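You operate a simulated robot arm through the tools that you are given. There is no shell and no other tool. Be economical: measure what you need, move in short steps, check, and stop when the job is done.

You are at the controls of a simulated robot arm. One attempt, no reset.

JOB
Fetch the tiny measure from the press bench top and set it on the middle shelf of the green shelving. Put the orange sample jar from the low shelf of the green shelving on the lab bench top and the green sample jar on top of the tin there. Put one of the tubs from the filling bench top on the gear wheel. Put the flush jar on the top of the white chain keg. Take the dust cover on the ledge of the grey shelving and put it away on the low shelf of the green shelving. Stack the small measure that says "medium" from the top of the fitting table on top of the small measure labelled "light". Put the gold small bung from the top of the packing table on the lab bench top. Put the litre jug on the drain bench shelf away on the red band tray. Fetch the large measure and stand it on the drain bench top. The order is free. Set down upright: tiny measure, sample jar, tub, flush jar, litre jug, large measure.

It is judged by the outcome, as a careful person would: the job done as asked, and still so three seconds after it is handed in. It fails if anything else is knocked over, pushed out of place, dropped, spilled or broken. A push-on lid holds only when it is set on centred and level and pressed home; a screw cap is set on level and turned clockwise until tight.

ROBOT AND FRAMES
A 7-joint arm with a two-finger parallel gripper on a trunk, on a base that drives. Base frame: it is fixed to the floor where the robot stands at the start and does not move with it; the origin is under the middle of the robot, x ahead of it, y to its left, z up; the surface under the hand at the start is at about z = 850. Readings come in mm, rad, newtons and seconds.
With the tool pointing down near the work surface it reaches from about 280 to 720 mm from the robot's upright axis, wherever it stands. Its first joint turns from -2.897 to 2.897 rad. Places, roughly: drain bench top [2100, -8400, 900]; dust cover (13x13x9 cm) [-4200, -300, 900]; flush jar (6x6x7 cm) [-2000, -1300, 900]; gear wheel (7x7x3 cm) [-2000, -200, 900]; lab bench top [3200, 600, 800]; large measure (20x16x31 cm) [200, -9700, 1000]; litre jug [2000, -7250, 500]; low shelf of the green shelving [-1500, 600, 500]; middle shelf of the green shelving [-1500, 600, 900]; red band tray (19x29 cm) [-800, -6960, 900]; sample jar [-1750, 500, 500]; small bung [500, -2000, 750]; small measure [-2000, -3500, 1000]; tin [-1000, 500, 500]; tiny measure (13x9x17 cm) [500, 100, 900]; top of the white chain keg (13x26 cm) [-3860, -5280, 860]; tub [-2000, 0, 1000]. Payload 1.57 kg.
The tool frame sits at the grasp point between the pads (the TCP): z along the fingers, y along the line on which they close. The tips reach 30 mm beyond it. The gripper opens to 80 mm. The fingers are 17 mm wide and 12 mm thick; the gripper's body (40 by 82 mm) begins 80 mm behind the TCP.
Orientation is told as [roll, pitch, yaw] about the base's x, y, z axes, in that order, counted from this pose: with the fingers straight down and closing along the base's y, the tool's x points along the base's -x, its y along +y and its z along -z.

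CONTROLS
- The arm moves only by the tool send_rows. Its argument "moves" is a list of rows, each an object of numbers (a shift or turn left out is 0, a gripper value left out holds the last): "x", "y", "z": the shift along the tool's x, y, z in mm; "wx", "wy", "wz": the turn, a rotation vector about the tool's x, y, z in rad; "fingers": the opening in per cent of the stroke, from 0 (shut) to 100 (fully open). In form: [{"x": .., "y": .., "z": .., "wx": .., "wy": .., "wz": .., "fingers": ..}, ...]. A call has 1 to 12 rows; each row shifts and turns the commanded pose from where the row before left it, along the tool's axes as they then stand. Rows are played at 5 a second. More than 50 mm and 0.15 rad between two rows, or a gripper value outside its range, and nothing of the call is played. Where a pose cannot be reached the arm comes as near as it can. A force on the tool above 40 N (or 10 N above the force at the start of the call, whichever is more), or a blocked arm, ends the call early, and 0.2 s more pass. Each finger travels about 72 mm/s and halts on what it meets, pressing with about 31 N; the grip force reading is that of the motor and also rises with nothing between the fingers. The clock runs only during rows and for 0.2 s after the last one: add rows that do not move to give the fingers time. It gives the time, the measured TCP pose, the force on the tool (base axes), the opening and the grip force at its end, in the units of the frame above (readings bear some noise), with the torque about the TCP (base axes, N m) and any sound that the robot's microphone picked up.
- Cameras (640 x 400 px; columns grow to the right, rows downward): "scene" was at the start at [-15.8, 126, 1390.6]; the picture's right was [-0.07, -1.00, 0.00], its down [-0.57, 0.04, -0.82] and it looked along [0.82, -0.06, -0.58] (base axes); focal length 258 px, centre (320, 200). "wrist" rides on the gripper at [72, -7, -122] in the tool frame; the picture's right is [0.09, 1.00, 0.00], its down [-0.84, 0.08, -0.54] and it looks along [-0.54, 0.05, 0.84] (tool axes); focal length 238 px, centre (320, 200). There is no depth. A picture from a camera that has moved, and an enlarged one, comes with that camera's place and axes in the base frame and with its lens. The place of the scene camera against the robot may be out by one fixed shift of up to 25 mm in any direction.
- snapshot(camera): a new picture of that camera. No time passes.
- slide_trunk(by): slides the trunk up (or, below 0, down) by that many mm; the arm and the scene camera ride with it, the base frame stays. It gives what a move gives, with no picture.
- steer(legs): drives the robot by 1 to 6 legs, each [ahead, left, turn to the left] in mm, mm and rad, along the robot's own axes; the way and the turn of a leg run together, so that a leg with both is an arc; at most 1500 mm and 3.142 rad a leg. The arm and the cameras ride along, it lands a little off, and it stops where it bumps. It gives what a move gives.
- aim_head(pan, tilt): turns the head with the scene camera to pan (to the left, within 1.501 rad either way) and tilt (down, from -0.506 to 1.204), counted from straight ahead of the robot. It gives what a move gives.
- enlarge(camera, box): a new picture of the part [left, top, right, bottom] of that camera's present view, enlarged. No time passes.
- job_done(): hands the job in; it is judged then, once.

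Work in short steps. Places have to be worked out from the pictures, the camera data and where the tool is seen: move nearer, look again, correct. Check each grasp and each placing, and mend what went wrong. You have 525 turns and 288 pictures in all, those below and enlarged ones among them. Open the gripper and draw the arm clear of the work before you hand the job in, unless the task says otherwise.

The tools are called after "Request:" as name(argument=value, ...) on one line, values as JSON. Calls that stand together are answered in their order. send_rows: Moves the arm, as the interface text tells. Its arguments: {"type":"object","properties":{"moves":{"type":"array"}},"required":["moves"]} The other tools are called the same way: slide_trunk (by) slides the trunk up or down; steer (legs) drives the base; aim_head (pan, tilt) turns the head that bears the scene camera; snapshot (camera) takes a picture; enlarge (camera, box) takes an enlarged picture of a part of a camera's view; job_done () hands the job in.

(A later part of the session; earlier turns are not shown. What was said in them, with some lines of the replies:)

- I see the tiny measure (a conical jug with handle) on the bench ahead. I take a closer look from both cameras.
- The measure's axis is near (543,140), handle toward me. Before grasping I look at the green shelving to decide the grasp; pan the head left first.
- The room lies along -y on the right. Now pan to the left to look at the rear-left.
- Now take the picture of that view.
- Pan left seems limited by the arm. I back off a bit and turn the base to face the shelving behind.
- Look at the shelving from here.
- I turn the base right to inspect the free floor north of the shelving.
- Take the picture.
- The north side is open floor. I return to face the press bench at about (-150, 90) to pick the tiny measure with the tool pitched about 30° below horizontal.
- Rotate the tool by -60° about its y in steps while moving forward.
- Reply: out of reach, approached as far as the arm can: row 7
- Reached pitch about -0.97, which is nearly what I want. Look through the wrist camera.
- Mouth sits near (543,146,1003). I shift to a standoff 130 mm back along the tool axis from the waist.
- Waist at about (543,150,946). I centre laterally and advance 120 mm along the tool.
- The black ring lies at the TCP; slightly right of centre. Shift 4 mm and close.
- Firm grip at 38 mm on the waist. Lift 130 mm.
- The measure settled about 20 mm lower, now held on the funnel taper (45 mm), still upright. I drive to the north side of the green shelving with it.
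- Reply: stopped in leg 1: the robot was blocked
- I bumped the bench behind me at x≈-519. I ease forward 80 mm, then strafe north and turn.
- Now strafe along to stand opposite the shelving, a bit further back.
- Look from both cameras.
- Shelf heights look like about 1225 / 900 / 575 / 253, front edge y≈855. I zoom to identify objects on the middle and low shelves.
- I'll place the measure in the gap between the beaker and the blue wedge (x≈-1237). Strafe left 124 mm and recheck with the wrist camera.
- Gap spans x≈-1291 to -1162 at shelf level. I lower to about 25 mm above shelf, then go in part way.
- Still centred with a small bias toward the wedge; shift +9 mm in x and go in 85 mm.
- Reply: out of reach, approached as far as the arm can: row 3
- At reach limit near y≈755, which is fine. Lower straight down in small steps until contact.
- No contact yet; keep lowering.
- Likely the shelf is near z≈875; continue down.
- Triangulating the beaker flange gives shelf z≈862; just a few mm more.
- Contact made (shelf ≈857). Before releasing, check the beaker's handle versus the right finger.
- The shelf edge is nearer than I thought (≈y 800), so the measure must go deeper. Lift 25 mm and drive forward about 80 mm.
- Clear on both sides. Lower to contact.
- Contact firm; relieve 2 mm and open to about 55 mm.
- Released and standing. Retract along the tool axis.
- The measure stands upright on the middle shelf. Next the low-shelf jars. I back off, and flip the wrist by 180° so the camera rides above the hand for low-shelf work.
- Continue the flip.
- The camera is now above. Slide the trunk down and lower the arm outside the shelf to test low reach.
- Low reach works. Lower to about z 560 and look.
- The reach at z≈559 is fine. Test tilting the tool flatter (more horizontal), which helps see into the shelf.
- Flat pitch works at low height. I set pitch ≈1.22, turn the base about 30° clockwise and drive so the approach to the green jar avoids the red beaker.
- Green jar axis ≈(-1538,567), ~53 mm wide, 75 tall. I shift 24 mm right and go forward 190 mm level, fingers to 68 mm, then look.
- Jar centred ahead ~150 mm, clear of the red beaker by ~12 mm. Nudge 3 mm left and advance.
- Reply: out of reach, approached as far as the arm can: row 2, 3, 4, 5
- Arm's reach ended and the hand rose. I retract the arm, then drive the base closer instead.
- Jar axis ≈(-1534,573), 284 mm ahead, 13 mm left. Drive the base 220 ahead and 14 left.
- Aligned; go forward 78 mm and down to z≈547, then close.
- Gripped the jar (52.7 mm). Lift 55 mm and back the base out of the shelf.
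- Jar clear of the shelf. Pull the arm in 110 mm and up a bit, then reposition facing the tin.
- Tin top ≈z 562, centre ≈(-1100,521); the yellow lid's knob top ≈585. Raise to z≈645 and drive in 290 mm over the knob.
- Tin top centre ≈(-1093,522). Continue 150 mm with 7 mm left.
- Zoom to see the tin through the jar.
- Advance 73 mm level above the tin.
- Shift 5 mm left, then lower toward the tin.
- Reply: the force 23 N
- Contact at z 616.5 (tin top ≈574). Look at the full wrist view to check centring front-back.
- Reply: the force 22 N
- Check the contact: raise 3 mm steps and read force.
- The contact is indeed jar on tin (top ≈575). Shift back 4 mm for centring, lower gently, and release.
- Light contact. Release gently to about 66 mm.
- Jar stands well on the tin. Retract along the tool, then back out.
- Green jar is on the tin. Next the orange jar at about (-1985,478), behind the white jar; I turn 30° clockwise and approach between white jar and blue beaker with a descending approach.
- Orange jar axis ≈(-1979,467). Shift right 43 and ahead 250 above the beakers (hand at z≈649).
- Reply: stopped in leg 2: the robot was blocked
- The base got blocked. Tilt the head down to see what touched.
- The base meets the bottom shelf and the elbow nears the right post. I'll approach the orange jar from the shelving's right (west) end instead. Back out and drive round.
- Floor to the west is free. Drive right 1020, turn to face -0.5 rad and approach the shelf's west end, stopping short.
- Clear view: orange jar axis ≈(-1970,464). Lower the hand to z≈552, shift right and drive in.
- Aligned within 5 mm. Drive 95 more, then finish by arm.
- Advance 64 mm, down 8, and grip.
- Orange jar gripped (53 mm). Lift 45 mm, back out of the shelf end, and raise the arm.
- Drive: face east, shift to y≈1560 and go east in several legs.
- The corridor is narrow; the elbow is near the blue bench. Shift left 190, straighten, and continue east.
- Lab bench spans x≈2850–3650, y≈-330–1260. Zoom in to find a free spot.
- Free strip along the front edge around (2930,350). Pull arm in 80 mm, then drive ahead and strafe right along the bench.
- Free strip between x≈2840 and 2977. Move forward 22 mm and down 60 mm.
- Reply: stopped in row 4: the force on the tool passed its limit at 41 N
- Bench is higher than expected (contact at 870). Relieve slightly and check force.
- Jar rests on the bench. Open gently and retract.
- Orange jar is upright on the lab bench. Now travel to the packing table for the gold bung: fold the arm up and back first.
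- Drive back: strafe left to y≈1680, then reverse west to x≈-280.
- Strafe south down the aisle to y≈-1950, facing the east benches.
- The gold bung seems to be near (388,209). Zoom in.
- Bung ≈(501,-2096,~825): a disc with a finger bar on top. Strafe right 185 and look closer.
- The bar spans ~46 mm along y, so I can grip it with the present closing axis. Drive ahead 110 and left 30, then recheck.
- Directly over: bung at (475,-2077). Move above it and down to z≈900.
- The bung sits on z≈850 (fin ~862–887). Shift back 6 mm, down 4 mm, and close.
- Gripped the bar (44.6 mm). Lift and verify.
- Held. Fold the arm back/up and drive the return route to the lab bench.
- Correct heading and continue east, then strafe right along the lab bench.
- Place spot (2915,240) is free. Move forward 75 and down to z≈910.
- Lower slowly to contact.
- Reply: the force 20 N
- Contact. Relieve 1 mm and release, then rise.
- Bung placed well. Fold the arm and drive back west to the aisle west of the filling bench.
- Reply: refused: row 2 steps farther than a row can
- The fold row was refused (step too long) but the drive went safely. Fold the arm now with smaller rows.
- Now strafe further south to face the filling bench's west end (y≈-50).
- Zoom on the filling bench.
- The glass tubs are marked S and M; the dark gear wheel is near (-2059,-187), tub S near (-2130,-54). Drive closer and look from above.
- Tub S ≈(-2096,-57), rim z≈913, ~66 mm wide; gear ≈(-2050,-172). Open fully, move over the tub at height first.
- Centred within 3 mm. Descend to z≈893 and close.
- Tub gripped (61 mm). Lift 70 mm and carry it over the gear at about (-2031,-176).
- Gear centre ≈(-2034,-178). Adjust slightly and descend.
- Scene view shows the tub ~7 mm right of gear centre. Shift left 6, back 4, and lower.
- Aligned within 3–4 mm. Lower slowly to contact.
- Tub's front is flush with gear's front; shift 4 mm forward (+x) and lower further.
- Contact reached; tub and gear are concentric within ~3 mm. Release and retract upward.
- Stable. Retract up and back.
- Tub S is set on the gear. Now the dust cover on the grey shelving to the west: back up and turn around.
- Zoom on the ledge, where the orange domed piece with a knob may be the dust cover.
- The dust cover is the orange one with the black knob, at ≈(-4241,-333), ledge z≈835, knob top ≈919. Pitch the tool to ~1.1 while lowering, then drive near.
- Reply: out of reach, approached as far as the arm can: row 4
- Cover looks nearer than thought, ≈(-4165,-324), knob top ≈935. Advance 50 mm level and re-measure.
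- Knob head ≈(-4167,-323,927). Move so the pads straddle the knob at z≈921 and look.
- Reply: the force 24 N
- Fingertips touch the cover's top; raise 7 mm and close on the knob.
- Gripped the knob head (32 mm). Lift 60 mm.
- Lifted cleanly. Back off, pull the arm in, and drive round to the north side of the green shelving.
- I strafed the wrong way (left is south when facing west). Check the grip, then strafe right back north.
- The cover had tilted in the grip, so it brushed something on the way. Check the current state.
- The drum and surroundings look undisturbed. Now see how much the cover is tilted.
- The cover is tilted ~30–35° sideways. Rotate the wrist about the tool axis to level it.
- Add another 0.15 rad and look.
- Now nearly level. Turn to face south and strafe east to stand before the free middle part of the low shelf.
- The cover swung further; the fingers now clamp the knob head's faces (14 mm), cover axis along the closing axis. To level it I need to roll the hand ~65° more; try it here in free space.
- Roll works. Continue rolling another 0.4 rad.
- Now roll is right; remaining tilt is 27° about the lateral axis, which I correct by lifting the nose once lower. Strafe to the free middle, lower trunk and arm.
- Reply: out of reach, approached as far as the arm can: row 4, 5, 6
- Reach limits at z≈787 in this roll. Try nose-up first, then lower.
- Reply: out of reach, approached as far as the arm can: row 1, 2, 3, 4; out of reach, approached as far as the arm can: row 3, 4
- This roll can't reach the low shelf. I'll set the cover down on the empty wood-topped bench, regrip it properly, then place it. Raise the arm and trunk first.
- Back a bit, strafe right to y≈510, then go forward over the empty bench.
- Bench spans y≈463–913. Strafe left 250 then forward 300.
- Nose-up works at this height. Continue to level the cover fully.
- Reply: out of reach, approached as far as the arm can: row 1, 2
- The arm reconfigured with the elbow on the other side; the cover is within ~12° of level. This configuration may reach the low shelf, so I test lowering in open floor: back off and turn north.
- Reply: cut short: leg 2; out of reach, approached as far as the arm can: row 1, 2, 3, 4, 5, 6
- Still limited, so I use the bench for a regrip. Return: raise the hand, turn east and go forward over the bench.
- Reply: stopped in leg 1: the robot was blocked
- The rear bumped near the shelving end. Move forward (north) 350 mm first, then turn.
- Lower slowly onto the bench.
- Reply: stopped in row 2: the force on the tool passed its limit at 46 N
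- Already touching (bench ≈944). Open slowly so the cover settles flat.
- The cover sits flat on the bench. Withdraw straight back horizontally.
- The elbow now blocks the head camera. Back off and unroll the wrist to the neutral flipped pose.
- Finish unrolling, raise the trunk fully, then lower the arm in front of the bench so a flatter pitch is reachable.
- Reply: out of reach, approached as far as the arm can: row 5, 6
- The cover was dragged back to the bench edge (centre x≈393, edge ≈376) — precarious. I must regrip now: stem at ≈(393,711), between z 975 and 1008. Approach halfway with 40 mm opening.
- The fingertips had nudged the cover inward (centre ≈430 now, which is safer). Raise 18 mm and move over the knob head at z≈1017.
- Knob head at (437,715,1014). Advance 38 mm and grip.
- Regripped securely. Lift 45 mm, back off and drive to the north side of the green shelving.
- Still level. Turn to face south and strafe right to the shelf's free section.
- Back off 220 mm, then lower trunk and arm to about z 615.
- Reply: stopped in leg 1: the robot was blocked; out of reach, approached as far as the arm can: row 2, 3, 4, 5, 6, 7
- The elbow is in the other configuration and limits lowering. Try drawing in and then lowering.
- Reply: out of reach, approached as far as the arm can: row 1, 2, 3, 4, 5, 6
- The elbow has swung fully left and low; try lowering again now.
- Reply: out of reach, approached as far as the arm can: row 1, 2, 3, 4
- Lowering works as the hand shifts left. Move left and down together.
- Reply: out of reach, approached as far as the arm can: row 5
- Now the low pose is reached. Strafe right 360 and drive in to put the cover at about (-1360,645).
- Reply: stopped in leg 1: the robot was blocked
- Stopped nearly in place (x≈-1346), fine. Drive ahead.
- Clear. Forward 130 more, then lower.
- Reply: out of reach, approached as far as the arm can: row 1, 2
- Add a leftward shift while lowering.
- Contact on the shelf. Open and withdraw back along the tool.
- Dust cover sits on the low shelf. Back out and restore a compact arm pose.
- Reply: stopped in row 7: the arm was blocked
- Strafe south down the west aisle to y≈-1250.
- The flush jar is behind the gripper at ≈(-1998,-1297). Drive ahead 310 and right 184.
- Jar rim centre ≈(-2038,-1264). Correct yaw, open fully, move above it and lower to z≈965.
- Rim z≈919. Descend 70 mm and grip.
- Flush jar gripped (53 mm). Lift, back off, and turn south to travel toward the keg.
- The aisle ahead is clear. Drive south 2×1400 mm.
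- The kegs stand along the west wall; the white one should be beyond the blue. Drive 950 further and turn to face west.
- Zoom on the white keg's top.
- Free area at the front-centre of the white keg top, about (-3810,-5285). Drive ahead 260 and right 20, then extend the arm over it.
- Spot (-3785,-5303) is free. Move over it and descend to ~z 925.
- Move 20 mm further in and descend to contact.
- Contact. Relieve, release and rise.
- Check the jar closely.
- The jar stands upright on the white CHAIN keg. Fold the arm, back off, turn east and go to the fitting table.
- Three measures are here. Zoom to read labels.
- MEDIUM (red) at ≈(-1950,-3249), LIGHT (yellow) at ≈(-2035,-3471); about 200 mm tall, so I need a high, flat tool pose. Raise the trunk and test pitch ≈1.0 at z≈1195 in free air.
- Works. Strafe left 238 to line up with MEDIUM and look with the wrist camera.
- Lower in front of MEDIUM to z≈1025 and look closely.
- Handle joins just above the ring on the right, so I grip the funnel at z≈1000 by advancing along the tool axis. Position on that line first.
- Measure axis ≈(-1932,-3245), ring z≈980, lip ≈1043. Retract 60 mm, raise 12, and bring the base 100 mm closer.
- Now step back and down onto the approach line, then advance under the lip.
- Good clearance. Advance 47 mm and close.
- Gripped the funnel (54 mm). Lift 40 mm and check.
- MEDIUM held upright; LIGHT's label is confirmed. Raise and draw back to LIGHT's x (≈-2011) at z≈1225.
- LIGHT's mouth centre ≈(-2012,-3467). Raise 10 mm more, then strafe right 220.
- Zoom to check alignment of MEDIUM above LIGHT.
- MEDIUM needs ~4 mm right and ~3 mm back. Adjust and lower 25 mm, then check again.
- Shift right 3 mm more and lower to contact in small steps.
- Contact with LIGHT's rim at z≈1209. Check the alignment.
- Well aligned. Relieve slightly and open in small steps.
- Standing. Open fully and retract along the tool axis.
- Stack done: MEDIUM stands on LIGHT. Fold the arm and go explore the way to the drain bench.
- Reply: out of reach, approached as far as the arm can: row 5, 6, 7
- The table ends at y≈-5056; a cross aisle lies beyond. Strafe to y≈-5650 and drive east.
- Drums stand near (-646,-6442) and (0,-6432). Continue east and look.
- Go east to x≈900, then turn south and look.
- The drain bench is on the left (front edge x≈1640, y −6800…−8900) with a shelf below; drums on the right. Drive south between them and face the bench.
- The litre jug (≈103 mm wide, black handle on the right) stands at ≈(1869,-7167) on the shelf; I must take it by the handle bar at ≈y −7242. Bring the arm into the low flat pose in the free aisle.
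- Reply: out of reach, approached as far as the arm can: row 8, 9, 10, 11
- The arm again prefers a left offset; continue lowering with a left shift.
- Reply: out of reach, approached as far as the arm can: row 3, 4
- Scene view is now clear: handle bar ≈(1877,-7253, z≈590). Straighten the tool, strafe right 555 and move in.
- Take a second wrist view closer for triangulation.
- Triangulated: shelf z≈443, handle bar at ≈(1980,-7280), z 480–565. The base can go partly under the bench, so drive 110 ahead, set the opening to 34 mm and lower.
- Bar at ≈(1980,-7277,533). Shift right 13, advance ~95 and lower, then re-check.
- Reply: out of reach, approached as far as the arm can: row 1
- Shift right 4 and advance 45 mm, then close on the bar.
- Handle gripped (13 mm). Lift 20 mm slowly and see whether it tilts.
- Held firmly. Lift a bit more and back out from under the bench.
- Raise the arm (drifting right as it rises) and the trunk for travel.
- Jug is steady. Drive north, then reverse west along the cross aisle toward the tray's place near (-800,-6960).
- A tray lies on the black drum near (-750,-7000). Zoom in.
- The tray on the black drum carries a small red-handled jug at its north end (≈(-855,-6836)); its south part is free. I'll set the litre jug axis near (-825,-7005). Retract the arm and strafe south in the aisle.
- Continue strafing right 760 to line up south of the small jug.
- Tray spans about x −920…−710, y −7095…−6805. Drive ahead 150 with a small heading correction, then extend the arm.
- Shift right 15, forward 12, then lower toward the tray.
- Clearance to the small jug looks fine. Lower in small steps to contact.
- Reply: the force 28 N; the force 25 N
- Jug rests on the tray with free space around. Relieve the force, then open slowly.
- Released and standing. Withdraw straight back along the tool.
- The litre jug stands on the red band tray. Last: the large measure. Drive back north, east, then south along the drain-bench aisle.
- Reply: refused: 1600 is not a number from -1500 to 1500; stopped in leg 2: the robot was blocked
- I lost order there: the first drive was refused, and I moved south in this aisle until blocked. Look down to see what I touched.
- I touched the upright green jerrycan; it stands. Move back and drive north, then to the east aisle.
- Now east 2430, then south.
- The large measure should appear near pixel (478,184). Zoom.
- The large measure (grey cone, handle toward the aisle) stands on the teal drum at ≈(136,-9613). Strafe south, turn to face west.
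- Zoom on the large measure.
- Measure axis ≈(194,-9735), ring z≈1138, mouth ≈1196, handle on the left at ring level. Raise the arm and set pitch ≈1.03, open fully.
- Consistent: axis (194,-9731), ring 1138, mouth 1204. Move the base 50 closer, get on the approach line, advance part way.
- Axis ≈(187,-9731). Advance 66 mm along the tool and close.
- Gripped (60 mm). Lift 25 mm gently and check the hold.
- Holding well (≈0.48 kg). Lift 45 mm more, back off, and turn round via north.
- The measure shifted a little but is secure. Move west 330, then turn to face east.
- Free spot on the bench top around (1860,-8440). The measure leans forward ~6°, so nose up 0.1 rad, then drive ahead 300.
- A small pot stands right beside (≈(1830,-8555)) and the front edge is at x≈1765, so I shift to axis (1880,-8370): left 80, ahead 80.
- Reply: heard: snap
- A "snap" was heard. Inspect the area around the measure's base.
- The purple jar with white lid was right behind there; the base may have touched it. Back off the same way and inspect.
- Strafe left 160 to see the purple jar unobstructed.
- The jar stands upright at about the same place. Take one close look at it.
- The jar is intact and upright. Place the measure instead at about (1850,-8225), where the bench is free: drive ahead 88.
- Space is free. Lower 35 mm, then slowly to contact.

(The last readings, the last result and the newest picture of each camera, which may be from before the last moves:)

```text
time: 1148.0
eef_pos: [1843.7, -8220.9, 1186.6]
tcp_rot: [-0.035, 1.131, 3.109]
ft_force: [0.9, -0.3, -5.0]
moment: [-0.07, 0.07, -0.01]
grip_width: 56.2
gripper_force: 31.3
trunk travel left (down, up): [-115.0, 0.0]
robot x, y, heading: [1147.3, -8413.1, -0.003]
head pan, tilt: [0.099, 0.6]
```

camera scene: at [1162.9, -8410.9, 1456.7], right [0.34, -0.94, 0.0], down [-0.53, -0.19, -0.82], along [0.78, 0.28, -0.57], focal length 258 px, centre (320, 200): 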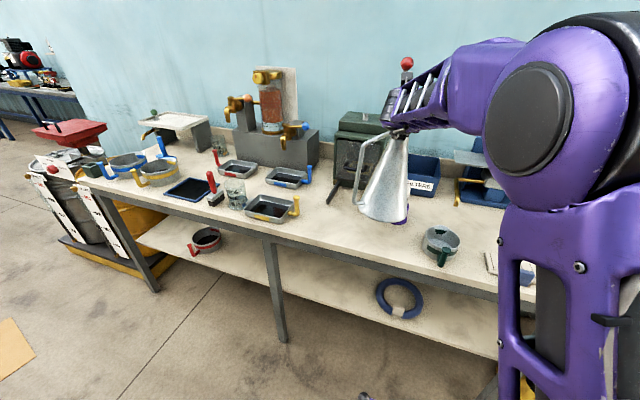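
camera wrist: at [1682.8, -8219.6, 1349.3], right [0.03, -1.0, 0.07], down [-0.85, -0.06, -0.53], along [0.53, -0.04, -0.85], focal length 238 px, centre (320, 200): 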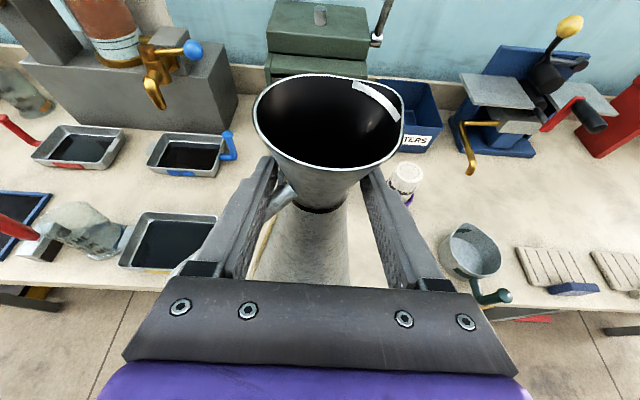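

Request:
send_rows(moves=[{"x": -3.6, "z": 1.7}, {"x": -2.7, "z": 1.3}, {}])

Request:
enlarge(camera="scene", box=[260, 130, 400, 260])

```text
time: 1148.8
eef_pos: [1843.8, -8219.8, 1179.8]
tcp_rot: [-0.036, 1.132, 3.111]
ft_force: [-0.1, -0.2, -5.2]
moment: [-0.09, 0.08, 0.0]
grip_width: 56.6
gripper_force: 31.5
trunk travel left (down, up): [-115.0, 0.0]
robot x, y, heading: [1144.7, -8415.4, -0.001]
head pan, tilt: [0.099, 0.6]
```

```text
3.08 times, centred on (330, 195) of scene
camera zoom: at [1130.3, -8275.3, 1456.8], right [0.1, -1.0, 0.0], down [-0.56, -0.06, -0.82], along [0.82, 0.08, -0.57], focal length 793 px, centre (289, 215)
```

zoom: 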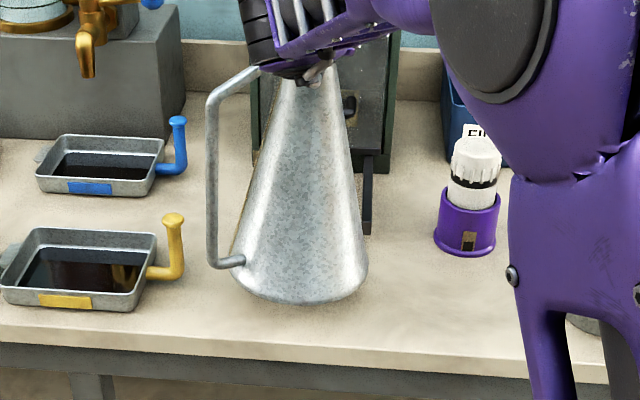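

Request:
send_rows(moves=[{"x": -2.7, "z": 1.3}, {"x": -2.7, "z": 1.3}, {}])

```text
time: 1149.6
eef_pos: [1844.2, -8221.6, 1174.5]
tcp_rot: [-0.036, 1.13, 3.11]
ft_force: [-0.1, 0.0, -5.1]
moment: [-0.06, 0.1, 0.0]
grip_width: 56.5
gripper_force: 31.3
trunk travel left (down, up): [-115.0, 0.0]
robot x, y, heading: [1144.2, -8416.8, 0.003]
head pan, tilt: [0.099, 0.6]
```

Request:
send_rows(moves=[{"x": -2.7, "z": 1.3}, {"x": -2.7, "z": 1.3}, {}])

```text
time: 1150.4
eef_pos: [1844.8, -8220.2, 1167.3]
tcp_rot: [-0.037, 1.13, 3.11]
ft_force: [0.2, -0.2, -4.9]
moment: [-0.03, 0.06, -0.03]
grip_width: 56.6
gripper_force: 30.8
trunk travel left (down, up): [-115.0, 0.0]
robot x, y, heading: [1145.3, -8415.0, -0.003]
head pan, tilt: [0.099, 0.6]
```

Request:
send_rows(moves=[{"x": -2.2, "z": 1}, {"x": -2.2, "z": 1}, {"x": -1.8, "z": 0.8}, {}])

```text
time: 1151.4
eef_pos: [1843.4, -8220.5, 1161.1]
tcp_rot: [-0.033, 1.132, 3.11]
ft_force: [-0.2, 0.1, -5.0]
moment: [-0.06, 0.06, 0.01]
grip_width: 56.5
gripper_force: 30.9
trunk travel left (down, up): [-115.0, 0.0]
robot x, y, heading: [1145.7, -8420.8, 0.001]
head pan, tilt: [0.099, 0.6]
```

Request:
send_rows(moves=[{"x": -2.7, "z": 1.3}, {"x": -2.7, "z": 1.3}, {}])

Request:
enlarge(camera="scene", box=[260, 130, 400, 260])

```text
time: 1152.2
eef_pos: [1844.4, -8219.5, 1155.7]
tcp_rot: [-0.035, 1.131, 3.11]
ft_force: [0.5, 0.2, -5.0]
moment: [-0.04, 0.04, 0.03]
grip_width: 56.5
gripper_force: 31.0
trunk travel left (down, up): [-115.0, 0.0]
robot x, y, heading: [1146.9, -8417.8, 0.001]
head pan, tilt: [0.099, 0.6]
```

```text
3.08 times, centred on (330, 195) of scene
camera zoom: at [1130.3, -8275.3, 1456.8], right [0.1, -1.0, 0.0], down [-0.56, -0.06, -0.82], along [0.82, 0.08, -0.57], focal length 793 px, centre (289, 215)
```

zoom: 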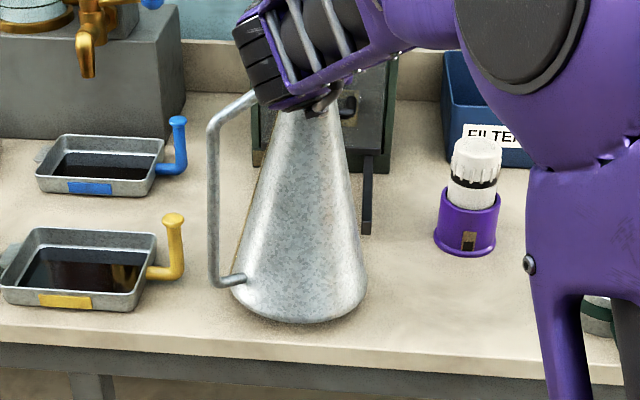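

Near the surface. Shift 18 mm further in and 8 mm left for edge margin, then keep lowering.

Request:
send_rows(moves=[{"x": 7.6, "y": -8, "z": 16.3}, {"x": -2.2, "z": 1}, {}])

```text
time: 1153.0
eef_pos: [1861.8, -8211.1, 1152.6]
tcp_rot: [-0.034, 1.132, 3.11]
ft_force: [-0.8, -0.2, -4.8]
moment: [-0.06, 0.07, 0.01]
grip_width: 56.9
gripper_force: 31.7
trunk travel left (down, up): [-115.0, 0.0]
robot x, y, heading: [1144.8, -8416.4, -0.001]
head pan, tilt: [0.099, 0.6]
```

Request:
send_rows(moves=[{"x": -2.2, "z": 1}, {"x": -2.2, "z": 1}, {}])

```text
time: 1153.8
eef_pos: [1862.8, -8211.4, 1146.0]
tcp_rot: [-0.038, 1.131, 3.108]
ft_force: [0.0, -0.9, -5.5]
moment: [-0.05, 0.08, 0.0]
grip_width: 56.3
gripper_force: 31.4
trunk travel left (down, up): [-115.0, 0.0]
robot x, y, heading: [1145.6, -8417.8, -0.0]
head pan, tilt: [0.099, 0.6]
```

Request:
send_rows(moves=[{"x": -2.2, "z": 1}, {"x": -2.2, "z": 1}, {}])

```text
time: 1154.6
eef_pos: [1861.6, -8211.7, 1143.3]
tcp_rot: [-0.035, 1.131, 3.111]
ft_force: [0.0, 0.4, -4.4]
moment: [-0.07, 0.12, -0.02]
grip_width: 56.6
gripper_force: 30.9
trunk travel left (down, up): [-115.0, 0.0]
robot x, y, heading: [1143.4, -8416.4, -0.0]
head pan, tilt: [0.099, 0.6]
```

Request:
send_rows(moves=[{"x": -2.2, "z": 1}, {"x": -2.2, "z": 1}, {}])

Request:
enlarge(camera="scene", box=[260, 150, 400, 280])

```text
time: 1155.4
eef_pos: [1862.8, -8210.9, 1139.2]
tcp_rot: [-0.035, 1.131, 3.109]
ft_force: [1.4, 0.0, -5.1]
moment: [-0.05, 0.09, -0.04]
grip_width: 56.6
gripper_force: 31.1
trunk travel left (down, up): [-115.0, 0.0]
robot x, y, heading: [1143.3, -8415.4, -0.002]
head pan, tilt: [0.099, 0.6]
```

```text
3.08 times, centred on (330, 215) of scene
camera zoom: at [1130.3, -8275.3, 1456.8], right [0.1, -1.0, 0.0], down [-0.56, -0.06, -0.82], along [0.82, 0.08, -0.57], focal length 793 px, centre (289, 154)
```

zoom: 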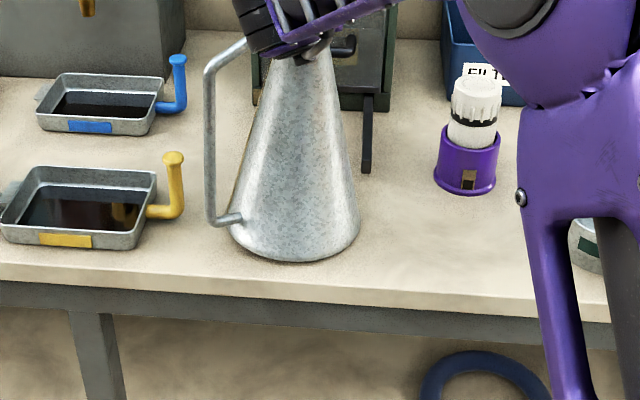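

Request:
send_rows(moves=[{"x": -2.2, "z": 1}, {"x": -2.2, "z": 1}, {}])

```text
time: 1156.2
eef_pos: [1860.6, -8209.9, 1136.7]
tcp_rot: [-0.04, 1.138, 3.106]
ft_force: [-0.9, 4.7, 10.3]
moment: [0.27, -0.51, 0.15]
grip_width: 56.3
gripper_force: 30.7
trunk travel left (down, up): [-115.0, 0.0]
robot x, y, heading: [1147.8, -8417.7, -0.003]
head pan, tilt: [0.099, 0.6]
```

Contact. Press 2 mm more so the base seats, then check and release.

Request:
send_rows(moves=[{"x": -1.5, "z": 0.7}, {}])

Request:
enlarge(camera="scene", box=[260, 150, 400, 280])

```text
time: 1156.8
eef_pos: [1859.9, -8209.8, 1137.3]
tcp_rot: [-0.041, 1.139, 3.106]
ft_force: [-4.7, 8.0, 22.6]
moment: [0.68, -0.36, 0.23]
grip_width: 55.9
gripper_force: 30.7
trunk travel left (down, up): [-115.0, 0.0]
robot x, y, heading: [1146.9, -8415.6, 0.002]
head pan, tilt: [0.099, 0.6]
```

```text
3.08 times, centred on (330, 215) of scene
camera zoom: at [1127.0, -8275.2, 1457.0], right [0.1, -1.0, 0.0], down [-0.56, -0.06, -0.83], along [0.82, 0.08, -0.56], focal length 793 px, centre (289, 154)
```

zoom: 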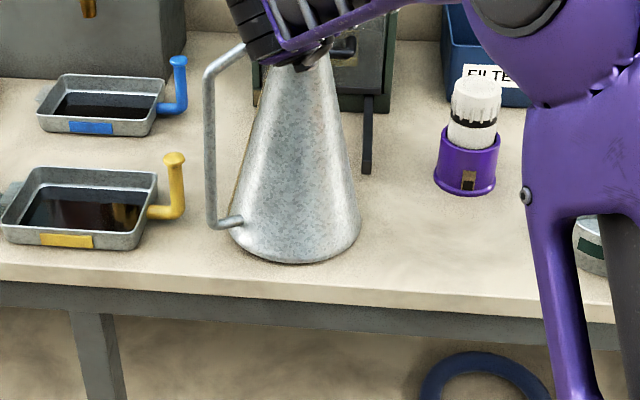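

Relieve slightly and open in small steps so it settles flat.

Request:
send_rows(moves=[{"x": 1.5, "z": -0.7}, {"fingers": 73}, {}, {"fingers": 77}, {}, {"fingers": 84}, {}, {"fingers": 100}, {}])

Request:
enlarge(camera="scene", box=[250, 130, 410, 280])

```text
time: 1158.8
eef_pos: [1861.3, -8210.1, 1133.0]
tcp_rot: [-0.037, 1.132, 3.111]
ft_force: [0.0, 0.8, 0.4]
moment: [-0.03, -0.01, 0.02]
grip_width: 80.1
gripper_force: 0.1
trunk travel left (down, up): [-115.0, 0.0]
robot x, y, heading: [1143.4, -8416.1, -0.004]
head pan, tilt: [0.099, 0.6]
```

```text
2.67 times, centred on (330, 205) of scene
camera zoom: at [1129.8, -8275.5, 1456.8], right [0.1, -1.0, 0.0], down [-0.56, -0.06, -0.83], along [0.82, 0.08, -0.56], focal length 687 px, centre (293, 187)
```

zoom: 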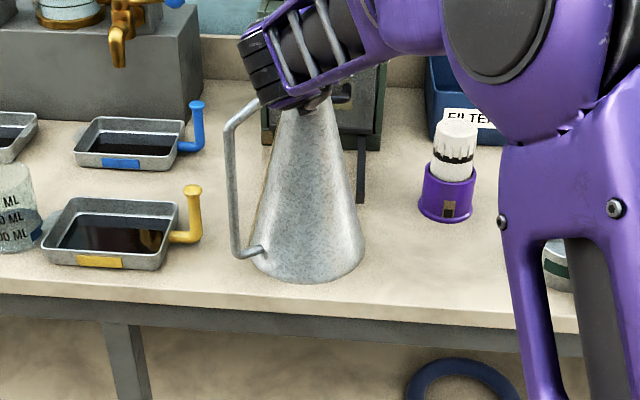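

Standing upright. Retract along the tool axis and verify.

Request:
send_rows(moves=[{"z": -20}, {"z": -25}, {"z": -35}, {"z": -40}, {"z": -40}, {}])

Request:
snapshot(camera="wrist")

Request:
snapshot(camera="scene")

```text
time: 1160.2
eef_pos: [1715.0, -8211.0, 1202.0]
tcp_rot: [-0.036, 1.133, 3.11]
ft_force: [-0.8, -0.5, 0.6]
moment: [0.0, -0.03, -0.01]
grip_width: 80.1
gripper_force: 0.1
trunk travel left (down, up): [-115.0, 0.0]
robot x, y, heading: [1147.3, -8418.0, -0.006]
head pan, tilt: [0.099, 0.6]
```

```text
19 pictures are left
camera wrist: at [1634.8, -8205.6, 1317.9], right [0.04, -1.0, 0.07], down [-0.85, -0.07, -0.53], along [0.53, -0.04, -0.85], focal length 238 px, centre (320, 200)
```

wrist: 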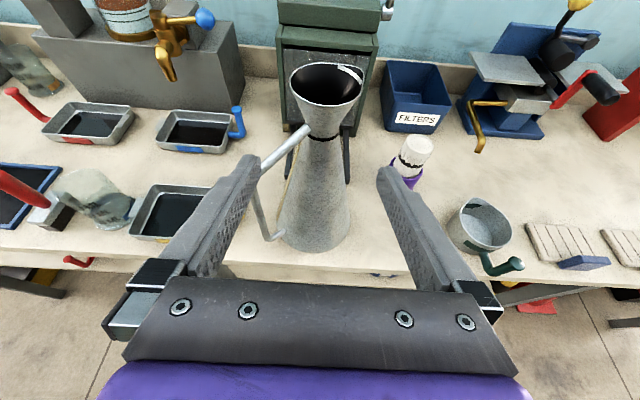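

```text
18 pictures are left
camera scene: at [1129.6, -8275.5, 1456.8], right [0.1, -1.0, 0.0], down [-0.56, -0.06, -0.83], along [0.82, 0.08, -0.56], focal length 258 px, centre (320, 200)
```

scene: 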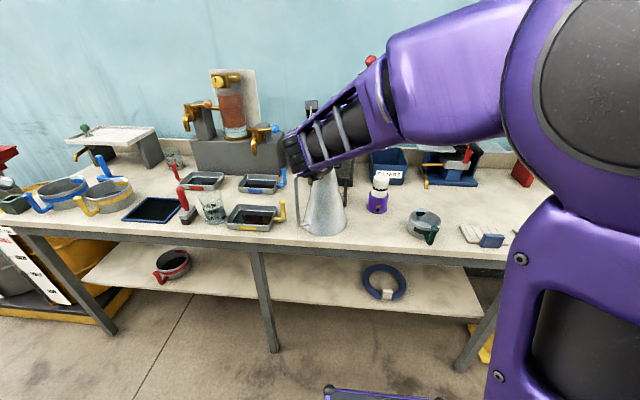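

The large measure stands upright on the drain bench top; everything in the job has been set. Draw clear of the bench before handing in.

Request:
steer(legs=[[-250, 0, 0]])

Request:
snapshot(camera="scene")

```text
time: 1162.0
eef_pos: [1466.7, -8212.3, 1201.2]
tcp_rot: [-0.036, 1.131, 3.105]
ft_force: [0.7, -0.2, 0.1]
moment: [-0.01, -0.01, 0.01]
grip_width: 80.1
gripper_force: 0.0
trunk travel left (down, up): [-115.0, 0.0]
robot x, y, heading: [896.2, -8415.8, -0.006]
head pan, tilt: [0.099, 0.6]
```

```text
17 pictures are left
camera scene: at [882.5, -8274.4, 1456.8], right [0.09, -1.0, 0.0], down [-0.56, -0.05, -0.83], along [0.82, 0.08, -0.56], focal length 258 px, centre (320, 200)
```

scene: 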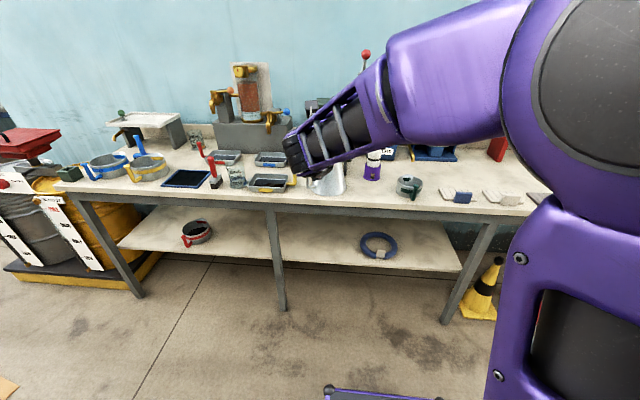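

All items are placed, the gripper is open and the arm is clear; handing in.

Request:
job_done()

```text
The job is handed in.
```

All ten placements are done and handed in; I saw each piece stand where it was put, but three contacts on the way could count against the result.

- **Purple jar on the drain bench:** a "snap" sounded as I moved the large measure in. The jar is upright, looks whole and has not visibly moved. I don't know what the snap was.
- **Dust cover:** it brushed something near the grey shelving while I carried it, tilted in the grip, and I set it down once on the wood-topped bench to take hold of it again. What I could see around it looked undisturbed.
- **Green jerrycan:** I drove into it in the drum aisle; it stayed upright, but I can't rule out that it shifted slightly.

The base also bumped the filling bench and, more than once, the green shelving or something close to it. In every later view of the shelving its pieces were still standing.
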